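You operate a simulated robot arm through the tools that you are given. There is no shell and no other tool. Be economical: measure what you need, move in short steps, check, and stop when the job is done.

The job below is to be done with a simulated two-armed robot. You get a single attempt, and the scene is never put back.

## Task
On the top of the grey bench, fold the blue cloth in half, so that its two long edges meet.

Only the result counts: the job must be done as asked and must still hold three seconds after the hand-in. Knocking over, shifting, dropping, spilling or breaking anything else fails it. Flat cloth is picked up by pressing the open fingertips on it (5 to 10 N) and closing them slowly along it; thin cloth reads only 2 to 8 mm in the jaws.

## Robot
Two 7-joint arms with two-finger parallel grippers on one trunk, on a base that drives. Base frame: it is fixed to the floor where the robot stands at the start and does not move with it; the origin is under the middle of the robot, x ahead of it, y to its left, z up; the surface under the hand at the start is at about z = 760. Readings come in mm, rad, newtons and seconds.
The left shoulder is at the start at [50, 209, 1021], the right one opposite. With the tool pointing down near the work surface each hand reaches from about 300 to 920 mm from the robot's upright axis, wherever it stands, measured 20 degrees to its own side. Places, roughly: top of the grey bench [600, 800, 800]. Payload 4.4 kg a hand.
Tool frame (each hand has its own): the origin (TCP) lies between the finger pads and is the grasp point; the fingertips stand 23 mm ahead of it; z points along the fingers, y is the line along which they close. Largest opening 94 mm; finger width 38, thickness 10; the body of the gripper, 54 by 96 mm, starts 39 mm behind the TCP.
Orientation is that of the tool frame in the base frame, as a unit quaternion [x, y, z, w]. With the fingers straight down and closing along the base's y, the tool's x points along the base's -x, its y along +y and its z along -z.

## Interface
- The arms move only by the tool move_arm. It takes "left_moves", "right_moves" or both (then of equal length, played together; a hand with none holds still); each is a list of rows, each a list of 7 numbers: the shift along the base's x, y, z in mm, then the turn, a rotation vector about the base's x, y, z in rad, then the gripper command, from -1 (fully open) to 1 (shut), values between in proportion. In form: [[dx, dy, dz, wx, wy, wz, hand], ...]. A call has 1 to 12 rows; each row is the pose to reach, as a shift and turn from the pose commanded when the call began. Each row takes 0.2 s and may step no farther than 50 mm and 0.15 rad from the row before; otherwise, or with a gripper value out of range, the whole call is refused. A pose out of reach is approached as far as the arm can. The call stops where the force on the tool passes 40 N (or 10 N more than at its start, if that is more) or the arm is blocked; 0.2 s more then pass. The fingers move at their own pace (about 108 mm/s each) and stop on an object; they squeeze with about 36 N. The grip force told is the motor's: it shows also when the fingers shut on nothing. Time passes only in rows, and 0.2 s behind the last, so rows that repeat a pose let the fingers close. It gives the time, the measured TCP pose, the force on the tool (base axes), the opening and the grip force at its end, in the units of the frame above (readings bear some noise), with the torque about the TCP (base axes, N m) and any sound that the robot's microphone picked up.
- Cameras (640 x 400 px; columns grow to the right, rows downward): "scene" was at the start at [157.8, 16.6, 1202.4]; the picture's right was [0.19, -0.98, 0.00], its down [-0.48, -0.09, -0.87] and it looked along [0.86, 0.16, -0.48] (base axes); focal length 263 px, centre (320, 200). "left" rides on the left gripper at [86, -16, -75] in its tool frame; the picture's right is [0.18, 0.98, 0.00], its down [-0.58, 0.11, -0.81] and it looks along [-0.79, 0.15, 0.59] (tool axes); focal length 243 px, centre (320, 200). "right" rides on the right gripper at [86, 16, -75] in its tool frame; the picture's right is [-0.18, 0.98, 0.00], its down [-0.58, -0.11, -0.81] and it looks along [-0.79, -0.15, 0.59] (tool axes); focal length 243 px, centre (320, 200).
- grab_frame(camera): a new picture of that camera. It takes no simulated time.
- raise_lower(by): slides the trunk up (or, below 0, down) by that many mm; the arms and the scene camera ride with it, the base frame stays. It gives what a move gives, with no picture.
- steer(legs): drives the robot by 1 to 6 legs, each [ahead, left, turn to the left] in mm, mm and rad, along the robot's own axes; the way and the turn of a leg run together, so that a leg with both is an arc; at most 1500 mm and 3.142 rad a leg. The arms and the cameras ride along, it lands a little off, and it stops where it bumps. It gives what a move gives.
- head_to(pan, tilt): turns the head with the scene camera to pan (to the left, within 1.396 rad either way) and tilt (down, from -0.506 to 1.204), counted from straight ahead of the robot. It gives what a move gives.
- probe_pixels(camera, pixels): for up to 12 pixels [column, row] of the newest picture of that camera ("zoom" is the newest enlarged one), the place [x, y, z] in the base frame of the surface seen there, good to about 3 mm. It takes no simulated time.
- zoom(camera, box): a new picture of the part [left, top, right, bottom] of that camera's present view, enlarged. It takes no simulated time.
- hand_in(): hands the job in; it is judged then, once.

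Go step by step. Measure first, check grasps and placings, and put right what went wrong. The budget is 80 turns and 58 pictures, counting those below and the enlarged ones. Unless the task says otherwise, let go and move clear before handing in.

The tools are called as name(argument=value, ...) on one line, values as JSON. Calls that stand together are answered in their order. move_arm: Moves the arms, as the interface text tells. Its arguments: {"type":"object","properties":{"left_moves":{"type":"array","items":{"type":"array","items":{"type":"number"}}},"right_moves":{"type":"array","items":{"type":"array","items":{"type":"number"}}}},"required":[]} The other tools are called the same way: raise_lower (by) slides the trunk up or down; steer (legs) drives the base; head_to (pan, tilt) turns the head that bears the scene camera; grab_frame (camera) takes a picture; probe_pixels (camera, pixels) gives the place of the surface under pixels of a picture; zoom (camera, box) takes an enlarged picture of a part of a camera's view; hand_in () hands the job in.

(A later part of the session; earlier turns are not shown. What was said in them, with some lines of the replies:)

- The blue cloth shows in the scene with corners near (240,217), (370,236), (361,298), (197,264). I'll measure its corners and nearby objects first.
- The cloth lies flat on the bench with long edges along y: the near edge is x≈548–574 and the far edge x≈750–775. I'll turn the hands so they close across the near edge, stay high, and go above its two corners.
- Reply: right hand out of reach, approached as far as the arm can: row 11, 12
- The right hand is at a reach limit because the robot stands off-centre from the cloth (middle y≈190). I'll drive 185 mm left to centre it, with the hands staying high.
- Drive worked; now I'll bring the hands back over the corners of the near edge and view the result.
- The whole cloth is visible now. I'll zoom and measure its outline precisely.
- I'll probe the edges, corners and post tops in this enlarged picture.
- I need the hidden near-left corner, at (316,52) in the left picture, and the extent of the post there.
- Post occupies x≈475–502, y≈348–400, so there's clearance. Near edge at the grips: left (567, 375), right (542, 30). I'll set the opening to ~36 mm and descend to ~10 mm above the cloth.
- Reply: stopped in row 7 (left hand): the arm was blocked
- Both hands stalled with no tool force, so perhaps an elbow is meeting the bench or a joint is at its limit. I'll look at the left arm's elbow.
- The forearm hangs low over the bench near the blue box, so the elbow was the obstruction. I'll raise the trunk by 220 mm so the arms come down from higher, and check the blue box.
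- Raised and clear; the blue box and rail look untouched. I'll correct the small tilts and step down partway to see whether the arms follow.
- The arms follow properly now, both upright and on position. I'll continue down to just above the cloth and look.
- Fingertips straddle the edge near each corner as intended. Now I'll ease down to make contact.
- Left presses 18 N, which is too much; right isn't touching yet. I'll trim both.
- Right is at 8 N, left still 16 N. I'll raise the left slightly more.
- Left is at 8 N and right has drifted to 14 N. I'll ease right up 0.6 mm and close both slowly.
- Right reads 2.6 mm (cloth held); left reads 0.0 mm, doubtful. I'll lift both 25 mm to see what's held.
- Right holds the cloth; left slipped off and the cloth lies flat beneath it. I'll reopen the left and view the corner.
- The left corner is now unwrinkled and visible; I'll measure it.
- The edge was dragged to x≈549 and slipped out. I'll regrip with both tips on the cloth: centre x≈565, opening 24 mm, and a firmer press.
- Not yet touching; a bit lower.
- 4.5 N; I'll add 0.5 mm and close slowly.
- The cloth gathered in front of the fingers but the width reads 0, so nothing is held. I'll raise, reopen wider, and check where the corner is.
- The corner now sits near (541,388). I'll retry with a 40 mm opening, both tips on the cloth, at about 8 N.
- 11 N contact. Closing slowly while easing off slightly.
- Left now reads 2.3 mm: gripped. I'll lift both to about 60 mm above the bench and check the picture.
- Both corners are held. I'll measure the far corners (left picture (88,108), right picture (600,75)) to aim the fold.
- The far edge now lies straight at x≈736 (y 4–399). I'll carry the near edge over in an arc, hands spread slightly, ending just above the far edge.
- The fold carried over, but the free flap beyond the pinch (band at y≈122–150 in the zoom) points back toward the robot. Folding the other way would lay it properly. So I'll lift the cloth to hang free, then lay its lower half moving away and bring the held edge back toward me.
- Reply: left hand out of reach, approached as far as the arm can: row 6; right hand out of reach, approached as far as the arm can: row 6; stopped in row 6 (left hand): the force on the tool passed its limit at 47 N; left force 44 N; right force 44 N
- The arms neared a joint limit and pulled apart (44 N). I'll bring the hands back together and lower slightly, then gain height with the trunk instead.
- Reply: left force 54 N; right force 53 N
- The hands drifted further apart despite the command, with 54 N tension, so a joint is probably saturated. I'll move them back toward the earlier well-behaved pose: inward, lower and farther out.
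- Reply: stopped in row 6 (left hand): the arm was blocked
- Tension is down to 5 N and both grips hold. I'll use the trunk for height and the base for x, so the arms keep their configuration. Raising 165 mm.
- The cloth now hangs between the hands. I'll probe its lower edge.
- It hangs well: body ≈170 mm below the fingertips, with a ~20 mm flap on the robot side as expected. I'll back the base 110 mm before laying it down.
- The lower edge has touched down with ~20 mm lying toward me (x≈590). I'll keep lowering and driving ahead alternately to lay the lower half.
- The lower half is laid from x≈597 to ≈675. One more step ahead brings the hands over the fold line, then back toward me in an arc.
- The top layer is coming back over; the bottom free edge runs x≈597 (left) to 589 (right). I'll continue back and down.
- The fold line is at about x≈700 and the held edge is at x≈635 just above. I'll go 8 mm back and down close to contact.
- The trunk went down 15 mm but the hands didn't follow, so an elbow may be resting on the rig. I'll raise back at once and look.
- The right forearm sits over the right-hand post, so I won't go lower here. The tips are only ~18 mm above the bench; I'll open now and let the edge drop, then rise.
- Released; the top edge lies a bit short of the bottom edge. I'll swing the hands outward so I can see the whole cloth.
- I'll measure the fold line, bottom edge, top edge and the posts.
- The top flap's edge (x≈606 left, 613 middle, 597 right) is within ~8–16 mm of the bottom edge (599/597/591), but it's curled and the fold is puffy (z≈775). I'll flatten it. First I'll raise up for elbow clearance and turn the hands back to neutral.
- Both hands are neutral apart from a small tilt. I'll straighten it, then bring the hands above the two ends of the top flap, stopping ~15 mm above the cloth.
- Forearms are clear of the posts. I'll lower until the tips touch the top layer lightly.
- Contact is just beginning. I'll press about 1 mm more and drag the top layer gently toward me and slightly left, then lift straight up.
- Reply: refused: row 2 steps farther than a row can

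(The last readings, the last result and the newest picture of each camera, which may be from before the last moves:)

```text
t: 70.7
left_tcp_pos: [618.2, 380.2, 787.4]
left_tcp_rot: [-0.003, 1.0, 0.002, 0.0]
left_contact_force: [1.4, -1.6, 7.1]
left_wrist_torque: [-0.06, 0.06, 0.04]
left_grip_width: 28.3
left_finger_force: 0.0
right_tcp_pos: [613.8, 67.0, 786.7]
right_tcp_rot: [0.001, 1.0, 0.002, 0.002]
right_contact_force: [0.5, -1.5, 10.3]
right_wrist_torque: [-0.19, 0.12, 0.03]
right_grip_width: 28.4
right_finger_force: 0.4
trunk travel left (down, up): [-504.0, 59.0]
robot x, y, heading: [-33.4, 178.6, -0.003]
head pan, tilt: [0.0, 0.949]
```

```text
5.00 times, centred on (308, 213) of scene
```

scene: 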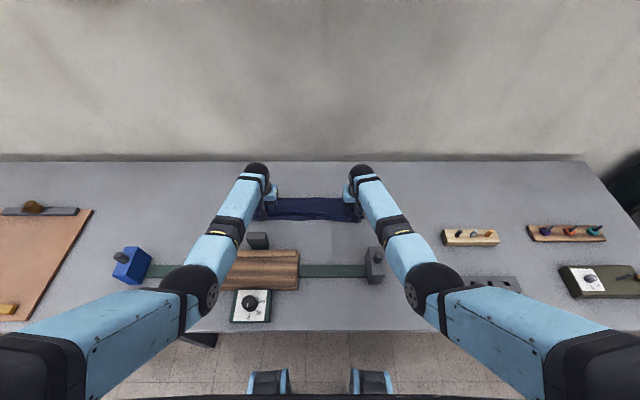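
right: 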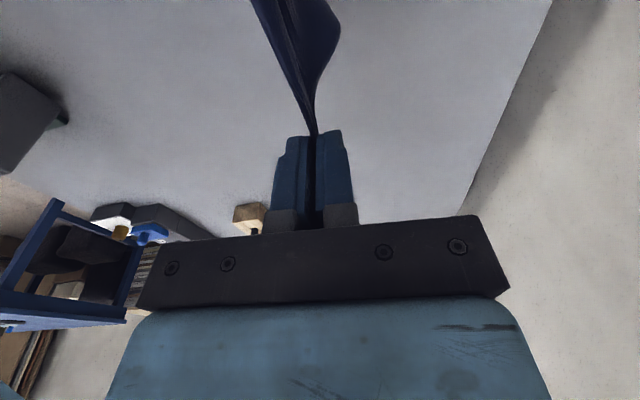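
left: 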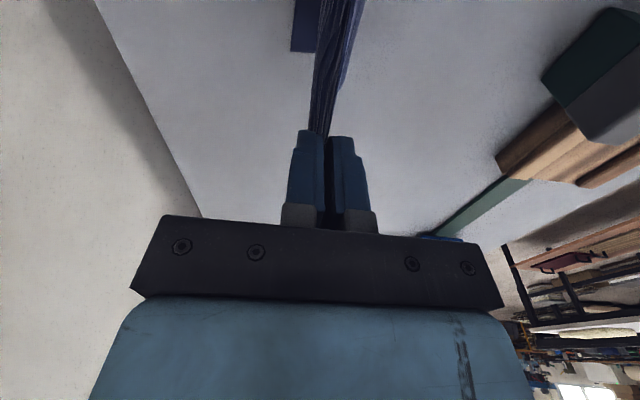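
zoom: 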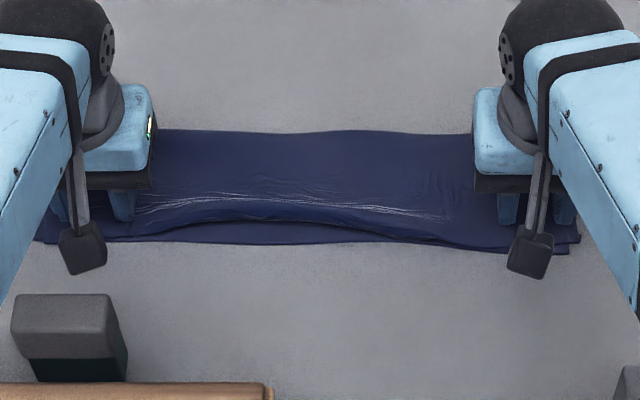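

The ends are now nearly flush (rows 238–245); the middle still lags by ~15 mm. I'll lift, move both hands inward over the middle with fingers wider, and hover.

move_arm(left_moves=[[0, 0, 12, 0, 0, 0, 0.4], [0, 0, 45, 0, 0, 0, 0.4], [10, -35, 50, 0, 0, 0, 0.15], [16, -70, 50, 0, 0, 0, 0.15], [16, -105, 40, 0, 0, 0, 0.15], [16, -105, 10, 0, 0, 0, 0.15], [16, -105, 5, 0, 0, 0, 0.15], [16, -105, 3, 0, 0, 0, 0.15]], right_moves=[[0, 0, 12, 0, 0, 0, 0.4], [0, 0, 45, 0, 0, 0, 0.4], [10, 30, 50, 0, 0, 0, 0.15], [16, 60, 50, 0, 0, 0, 0.15], [16, 78, 40, 0, 0, 0, 0.15], [16, 78, 10, 0, 0, 0, 0.15], [16, 78, 5, 0, 0, 0, 0.15], [16, 78, 3, 0, 0, 0, 0.15]])

```text
t: 72.5
left_tcp_pos: [634.8, 273.9, 787.2]
left_tcp_rot: [-0.003, 1.0, 0.001, -0.002]
left_contact_force: [0.2, 1.0, -0.4]
left_wrist_torque: [-0.01, 0.01, 0.03]
left_grip_width: 40.1
left_finger_force: 0.1
right_tcp_pos: [630.8, 146.3, 787.9]
right_tcp_rot: [0.0, 1.0, 0.002, 0.0]
right_contact_force: [-0.4, 0.3, -0.7]
right_wrist_torque: [-0.01, -0.06, -0.02]
right_grip_width: 39.9
right_finger_force: 0.0
trunk travel left (down, up): [-504.0, 59.0]
robot x, y, heading: [-34.8, 178.0, 0.001]
head pan, tilt: [0.0, 0.949]
```

Just above contact. I'll press and drag toward me: left 14 mm, right 9 mm. Then lift and move outward in small steps.

move_arm(left_moves=[[0, 0, -2, 0, 0, 0, 0.15], [0, 0, -3.6, 0, 0, 0, 0.15], [-4, 0, -3.8, 0, 0, 0, 0.15], [-8, 0, -3.8, 0, 0, 0, 0.15], [-11, 0, -3.8, 0, 0, 0, 0.15], [-14, 0, -3.8, 0, 0, 0, 0.15], [-14, 0, -3.8, 0, 0, 0, 0.15]], right_moves=[[0, 0, -2, 0, 0, 0, 0.15], [0, 0, -3.4, 0, 0, 0, 0.15], [-3, 0, -3.6, 0, 0, 0, 0.15], [-5, 0, -3.6, 0, 0, 0, 0.15], [-7, 0, -3.6, 0, 0, 0, 0.15], [-9, 0, -3.6, 0, 0, 0, 0.15], [-9, 0, -3.6, 0, 0, 0, 0.15]])

move_arm(left_moves=[[0, 0, 12, 0, 0, 0, 0.15], [0, 0, 50, 0, 0, 0, 0.15], [0, 30, 85, 0, 0, 0, 0.15], [0, 75, 100, 0, 0, 0, 0.15], [0, 120, 100, 0, 0, 0, 0.15], [0, 165, 100, 0, 0, 0, 0.15], [0, 210, 100, 0, 0, 0, 0.15], [0, 210, 100, 0, 0, 0, 0.15]], right_moves=[[0, 0, 12, 0, 0, 0, 0.15], [0, 0, 50, 0, 0, 0, 0.15], [0, -30, 85, 0, 0, 0, 0.15], [0, -75, 100, 0, 0, 0, 0.15], [0, -120, 100, 0, 0, 0, 0.15], [0, -165, 100, 0, 0, 0, 0.15], [0, -210, 100, 0, 0, 0, 0.15], [0, -210, 100, 0, 0, 0, 0.15]])

zoom(camera="scene", box=[244, 173, 372, 253])

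probe_pixels(camera="zoom", pixels=[[60, 238], [200, 240], [310, 240], [420, 242], [560, 248], [200, 222], [310, 222], [420, 230], [100, 140], [310, 136], [540, 138], [560, 232]])

```text
t: 74.1
left_tcp_pos: [621.2, 274.8, 784.6]
left_tcp_rot: [-0.002, 1.0, 0.002, -0.001]
left_contact_force: [1.5, 0.4, 2.6]
left_wrist_torque: [-0.04, 0.0, 0.0]
left_grip_width: 40.4
left_finger_force: 0.1
right_tcp_pos: [622.0, 145.2, 785.0]
right_tcp_rot: [0.002, 1.0, 0.003, 0.002]
right_contact_force: [2.4, 0.2, 9.8]
right_wrist_torque: [-0.1, 0.01, -0.01]
right_grip_width: 39.9
right_finger_force: 0.0
trunk travel left (down, up): [-504.0, 59.0]
robot x, y, heading: [-36.3, 177.5, 0.002]
head pan, tilt: [0.0, 0.949]
```

```text
t: 75.9
left_tcp_pos: [621.2, 484.7, 885.3]
left_tcp_rot: [-0.002, 1.0, 0.002, -0.001]
left_contact_force: [0.6, -0.1, 0.3]
left_wrist_torque: [-0.02, -0.01, -0.02]
left_grip_width: 39.9
left_finger_force: 0.0
right_tcp_pos: [624.9, -67.0, 880.9]
right_tcp_rot: [0.001, 1.0, 0.002, 0.001]
right_contact_force: [-0.1, 0.7, 0.0]
right_wrist_torque: [0.0, 0.02, -0.01]
right_grip_width: 40.0
right_finger_force: 0.1
trunk travel left (down, up): [-504.0, 59.0]
robot x, y, heading: [-31.2, 182.4, -0.007]
head pan, tilt: [0.0, 0.949]
```

```text
5.00 times, centred on (308, 213) of scene
```

zoom: 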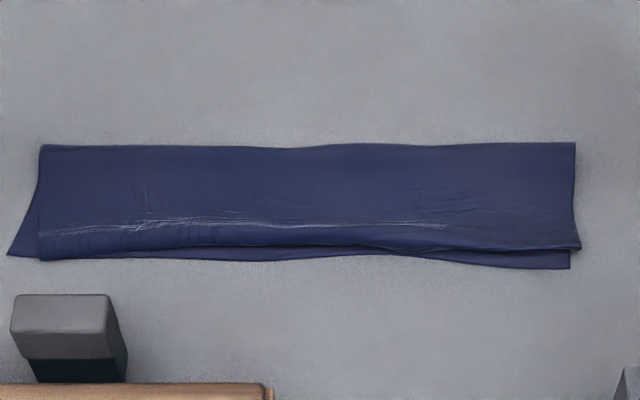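

```text
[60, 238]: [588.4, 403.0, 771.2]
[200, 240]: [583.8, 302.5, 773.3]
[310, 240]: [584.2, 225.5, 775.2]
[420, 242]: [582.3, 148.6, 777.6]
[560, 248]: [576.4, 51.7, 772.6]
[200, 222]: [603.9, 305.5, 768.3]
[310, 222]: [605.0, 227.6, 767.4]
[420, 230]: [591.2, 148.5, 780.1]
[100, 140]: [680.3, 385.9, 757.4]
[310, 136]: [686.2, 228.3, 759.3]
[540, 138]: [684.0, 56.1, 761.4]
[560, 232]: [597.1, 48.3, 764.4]
```

Much better: the edges are within a few mm along the left and middle; only the right end is ~11 mm short. I'll press and drag the right end another 10 mm while the left hand pats the middle lip flat.

move_arm(left_moves=[[-8, -40, 0, 0, 0, 0, 0.15], [-16, -80, 0, 0, 0, 0, 0.15], [-22, -120, 0, 0, 0, 0, 0.15], [-22, -160, 0, 0, 0, 0, 0.15], [-22, -205, 0, 0, 0, 0, 0.15], [-22, -205, -45, 0, 0, 0, 0.15], [-22, -205, -85, 0, 0, 0, 0.15], [-22, -205, -95, 0, 0, 0, 0.15], [-22, -205, -98, 0, 0, 0, 0.15], [-22, -205, -98, 0, 0, 0, 0.15]], right_moves=[[-8, 40, 0, 0, 0, 0, 0.4], [-16, 80, 0, 0, 0, 0, 0.4], [-22, 117, 0, 0, 0, 0, 0.4], [-22, 120, 0, 0, 0, 0, 0.4], [-22, 120, -10, 0, 0, 0, 0.4], [-22, 120, -45, 0, 0, 0, 0.4], [-22, 120, -80, 0, 0, 0, 0.4], [-22, 120, -90, 0, 0, 0, 0.4], [-22, 120, -94, 0, 0, 0, 0.4], [-22, 120, -94, 0, 0, 0, 0.4]])

```text
t: 78.1
left_tcp_pos: [598.8, 278.2, 785.7]
left_tcp_rot: [-0.002, 1.0, 0.001, -0.001]
left_contact_force: [1.1, -0.8, 4.6]
left_wrist_torque: [-0.03, 0.03, 0.05]
left_grip_width: 39.9
left_finger_force: 0.1
right_tcp_pos: [599.6, 53.4, 790.1]
right_tcp_rot: [0.001, 1.0, 0.003, 0.001]
right_contact_force: [-0.1, 0.0, -0.7]
right_wrist_torque: [-0.01, -0.02, 0.0]
right_grip_width: 28.1
right_finger_force: 0.0
trunk travel left (down, up): [-504.0, 59.0]
robot x, y, heading: [-33.2, 177.0, -0.001]
head pan, tilt: [0.0, 0.949]
```

Left touches at 5 N, right is still 4 mm up. I'll press the right and drag 10 mm, then lift both and look.

move_arm(left_moves=[[0, 0, 0, 0, 0, 0, 0.15], [0, 0, 0, 0, 0, 0, 0.15], [0, 0, 0, 0, 0, 0, 0.15], [0, 0, 0, 0, 0, 0, 0.15], [0, 0, 0, 0, 0, 0, 0.15], [0, 0, 0, 0, 0, 0, 0.15]], right_moves=[[0, 0, -3, 0, 0, 0, 0.4], [0, 0, -4.5, 0, 0, 0, 0.4], [-3, 0, -5, 0, 0, 0, 0.4], [-6, 0, -5, 0, 0, 0, 0.4], [-10, 0, -5, 0, 0, 0, 0.4], [-10, 0, -5, 0, 0, 0, 0.4]])

move_arm(left_moves=[[0, 0, 12, 0, 0, 0, 0.15], [0, 0, 50, 0, 0, 0, 0.15], [0, 30, 85, 0, 0, 0, 0.15], [0, 75, 100, 0, 0, 0, 0.15], [0, 120, 100, 0, 0, 0, 0.15], [0, 165, 100, 0, 0, 0, 0.15], [0, 210, 100, 0, 0, 0, 0.15], [0, 210, 100, 0, 0, 0, 0.15]], right_moves=[[0, 0, 12, 0, 0, 0, 0.4], [0, 0, 50, 0, 0, 0, 0.4], [0, -30, 85, 0, 0, 0, 0.4], [0, -75, 100, 0, 0, 0, 0.4], [0, -120, 100, 0, 0, 0, 0.4], [0, -120, 100, 0, 0, 0, 0.4], [0, -120, 100, 0, 0, 0, 0.4], [0, -120, 100, 0, 0, 0, 0.4]])

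zoom(camera="scene", box=[244, 173, 372, 253])

probe_pixels(camera="zoom", pixels=[[200, 255], [310, 252], [420, 254], [560, 262], [200, 245], [310, 242], [420, 244], [560, 245], [60, 250], [20, 252], [310, 150], [540, 148]])

```text
t: 79.5
left_tcp_pos: [598.2, 279.9, 786.5]
left_tcp_rot: [-0.002, 1.0, 0.002, -0.001]
left_contact_force: [1.0, 0.0, 5.3]
left_wrist_torque: [-0.07, 0.02, 0.01]
left_grip_width: 40.0
left_finger_force: 0.0
right_tcp_pos: [589.7, 53.9, 785.8]
right_tcp_rot: [0.001, 1.0, 0.003, 0.001]
right_contact_force: [1.7, -0.1, 5.8]
right_wrist_torque: [0.07, 0.03, -0.05]
right_grip_width: 28.3
right_finger_force: 0.0
trunk travel left (down, up): [-504.0, 59.0]
robot x, y, heading: [-34.9, 179.1, 0.0]
head pan, tilt: [0.0, 0.949]
```

```text
t: 81.3
left_tcp_pos: [599.2, 488.8, 887.7]
left_tcp_rot: [-0.003, 1.0, 0.002, -0.001]
left_contact_force: [-0.2, 0.4, 0.5]
left_wrist_torque: [-0.03, 0.02, -0.03]
left_grip_width: 40.0
left_finger_force: 0.0
right_tcp_pos: [589.7, -65.7, 882.1]
right_tcp_rot: [0.002, 1.0, 0.002, 0.001]
right_contact_force: [0.0, -0.6, -0.3]
right_wrist_torque: [-0.01, 0.0, -0.02]
right_grip_width: 28.0
right_finger_force: 0.0
trunk travel left (down, up): [-504.0, 59.0]
robot x, y, heading: [-36.6, 179.7, -0.006]
head pan, tilt: [0.0, 0.949]
```

```text
5.00 times, centred on (308, 213) of scene
```

zoom: 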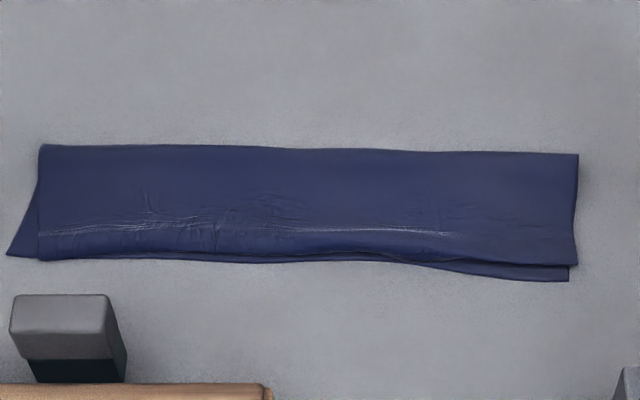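

```text
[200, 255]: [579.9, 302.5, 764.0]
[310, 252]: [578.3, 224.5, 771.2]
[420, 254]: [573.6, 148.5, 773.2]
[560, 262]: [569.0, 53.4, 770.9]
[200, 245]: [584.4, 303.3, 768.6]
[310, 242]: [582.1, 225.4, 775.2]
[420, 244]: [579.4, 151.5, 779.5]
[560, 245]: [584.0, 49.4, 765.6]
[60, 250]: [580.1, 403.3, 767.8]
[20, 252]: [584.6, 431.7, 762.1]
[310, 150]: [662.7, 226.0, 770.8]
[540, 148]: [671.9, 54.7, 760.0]
```

Left and middle are flush. What remains is a ~10 mm strip of bottom layer at the right end and a bottom-left corner poking out ~20 mm in y. I'll press lightly on just those exposed parts and drag them in.

move_arm(left_moves=[[-4, -20, 0, 0, 0, 0, 0.6], [-7, -40, 0, 0, 0, 0, 1], [-7, -59, 0, 0, 0, 0, 1], [-7, -59, -20, 0, 0, 0, 1], [-7, -59, -60, 0, 0, 0, 1], [-7, -59, -90, 0, 0, 0, 1], [-7, -59, -98, 0, 0, 0, 1], [-7, -59, -100.5, 0, 0, 0, 1], [-7, -59, -101.5, 0, 0, 0, 1]], right_moves=[[-15, 45, 0, 0, 0, 0, 0.4], [-30, 90, 0, 0, 0, 0, 0.4], [-44, 136, 0, 0, 0, 0, 0.4], [-44, 136, -20, 0, 0, 0, 0.4], [-44, 136, -60, 0, 0, 0, 0.4], [-44, 136, -85, 0, 0, 0, 0.4], [-44, 136, -92, 0, 0, 0, 0.4], [-44, 136, -95, 0, 0, 0, 0.4], [-44, 136, -96, 0, 0, 0, 0.4]])

```text
t: 83.3
left_tcp_pos: [592.4, 431.3, 785.2]
left_tcp_rot: [-0.003, 1.0, 0.002, 0.0]
left_contact_force: [-0.3, 0.5, 2.8]
left_wrist_torque: [-0.01, -0.04, 0.03]
left_grip_width: 0.0
left_finger_force: 36.3
right_tcp_pos: [544.5, 71.6, 789.6]
right_tcp_rot: [0.002, 1.0, 0.002, 0.002]
right_contact_force: [-0.4, 0.3, -0.5]
right_wrist_torque: [0.01, -0.02, -0.01]
right_grip_width: 28.0
right_finger_force: 0.1
trunk travel left (down, up): [-504.0, 59.0]
robot x, y, heading: [-33.9, 177.7, -0.005]
head pan, tilt: [0.0, 0.949]
```

Left is in light contact, right 5 mm above. Press and drag: left −13 mm in y, right +8 mm in x.

move_arm(left_moves=[[0, 0, -0.5, 0, 0, 0, 1], [0, 0, -0.5, 0, 0, 0, 1], [0, -3, -0.5, 0, 0, 0, 1], [0, -6, -0.5, 0, 0, 0, 1], [0, -10, -0.5, 0, 0, 0, 1], [0, -13, -0.5, 0, 0, 0, 1], [0, -13, -0.5, 0, 0, 0, 1]], right_moves=[[0, 0, -3, 0, 0, 0, 0.4], [0, 0, -5.2, 0, 0, 0, 0.4], [2, 0, -5.6, 0, 0, 0, 0.4], [4, 0, -5.6, 0, 0, 0, 0.4], [6, 0, -5.6, 0, 0, 0, 0.4], [8, 0, -5.6, 0, 0, 0, 0.4], [8, 0, -5.6, 0, 0, 0, 0.4]])

move_arm(left_moves=[[0, 0, 12, 0, 0, 0, 1], [0, 0, 50, 0, 0, 0, 1], [0, 30, 85, 0, 0, 0, 1], [0, 70, 100, 0, 0, 0, 1], [0, 100, 100, 0, 0, 0, 1], [0, 100, 100, 0, 0, 0, 1]], right_moves=[[0, 0, 12, 0, 0, 0, 0.4], [0, 0, 50, 0, 0, 0, 0.4], [0, -30, 85, 0, 0, 0, 0.4], [0, -75, 100, 0, 0, 0, 0.4], [0, -120, 105, 0, 0, 0, 0.4], [0, -160, 105, 0, 0, 0, 0.4]])

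zoom(camera="scene", box=[244, 173, 372, 253])

```text
t: 84.9
left_tcp_pos: [591.4, 416.9, 784.4]
left_tcp_rot: [-0.003, 1.0, 0.002, 0.0]
left_contact_force: [1.2, 2.7, 9.5]
left_wrist_torque: [-0.02, -0.15, 0.0]
left_grip_width: 0.2
left_finger_force: 36.3
right_tcp_pos: [553.0, 71.7, 784.6]
right_tcp_rot: [0.001, 1.0, 0.003, 0.002]
right_contact_force: [-1.1, 0.5, 5.4]
right_wrist_torque: [-0.03, -0.06, -0.04]
right_grip_width: 28.3
right_finger_force: 0.0
trunk travel left (down, up): [-504.0, 59.0]
robot x, y, heading: [-32.6, 178.1, -0.005]
head pan, tilt: [0.0, 0.949]
```

```text
t: 86.3
left_tcp_pos: [589.4, 516.0, 883.6]
left_tcp_rot: [-0.002, 1.0, 0.003, 0.0]
left_contact_force: [-0.9, 0.7, -0.8]
left_wrist_torque: [0.0, -0.01, -0.02]
left_grip_width: 0.0
left_finger_force: 35.7
right_tcp_pos: [553.3, -88.9, 886.9]
right_tcp_rot: [0.001, 1.0, 0.003, 0.001]
right_contact_force: [-0.4, 0.0, -0.4]
right_wrist_torque: [0.0, 0.0, 0.02]
right_grip_width: 28.2
right_finger_force: 0.1
trunk travel left (down, up): [-504.0, 59.0]
robot x, y, heading: [-32.7, 178.3, -0.003]
head pan, tilt: [0.0, 0.949]
```

```text
5.00 times, centred on (308, 213) of scene
```

zoom: 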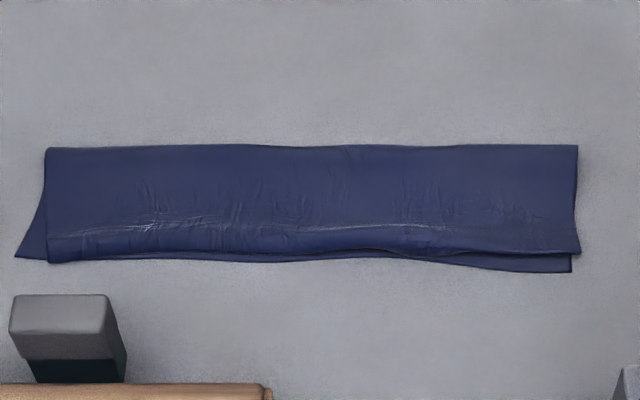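

The edges lie together within about a centimetre along the length, and the fold is stable. I'll do one last overall check that the rig and other items haven't shifted.

grab_frame(camera="scene")

probe_pixels(camera="scene", pixels=[[248, 234], [265, 234], [375, 252], [366, 250], [383, 250], [298, 252], [300, 285], [270, 228], [312, 225]])

```text
3 pictures are left
```

scene: 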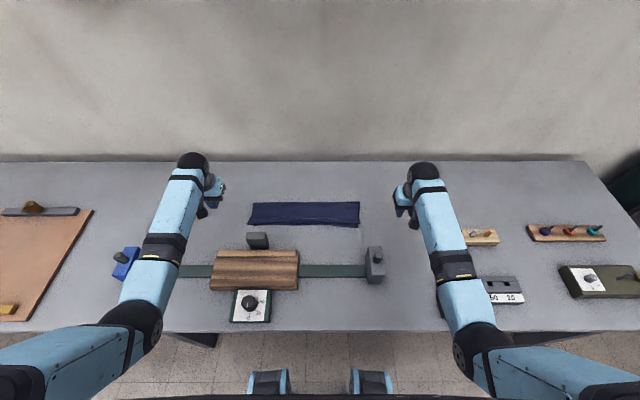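

```text
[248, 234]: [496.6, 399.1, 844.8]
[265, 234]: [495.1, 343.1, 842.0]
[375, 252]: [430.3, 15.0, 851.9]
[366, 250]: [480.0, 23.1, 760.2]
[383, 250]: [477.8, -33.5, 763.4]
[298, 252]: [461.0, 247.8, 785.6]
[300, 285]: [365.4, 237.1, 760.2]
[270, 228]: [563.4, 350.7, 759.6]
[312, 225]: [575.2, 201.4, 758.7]
```

The posts and other items sit where they were at the start, the cloth is folded with its long edges together, and both hands are clear. Handing in.

hand_in()

```text
The job is handed in.
```

I folded the blue cloth in half on the bench and handed the job in. I don't know the verdict. The two long edges lie a few millimetres apart on the left and in the middle, and about 10 mm apart at the right end. The bottom layer's left corner also still sticks out sideways by about 20 mm; I tried to pull it in, but both layers moved together.

While lowering the hands I likely leaned a forearm on the rig, probably on the right-hand post. I raised it at once, and a final check showed no sign that the posts or other items had moved.
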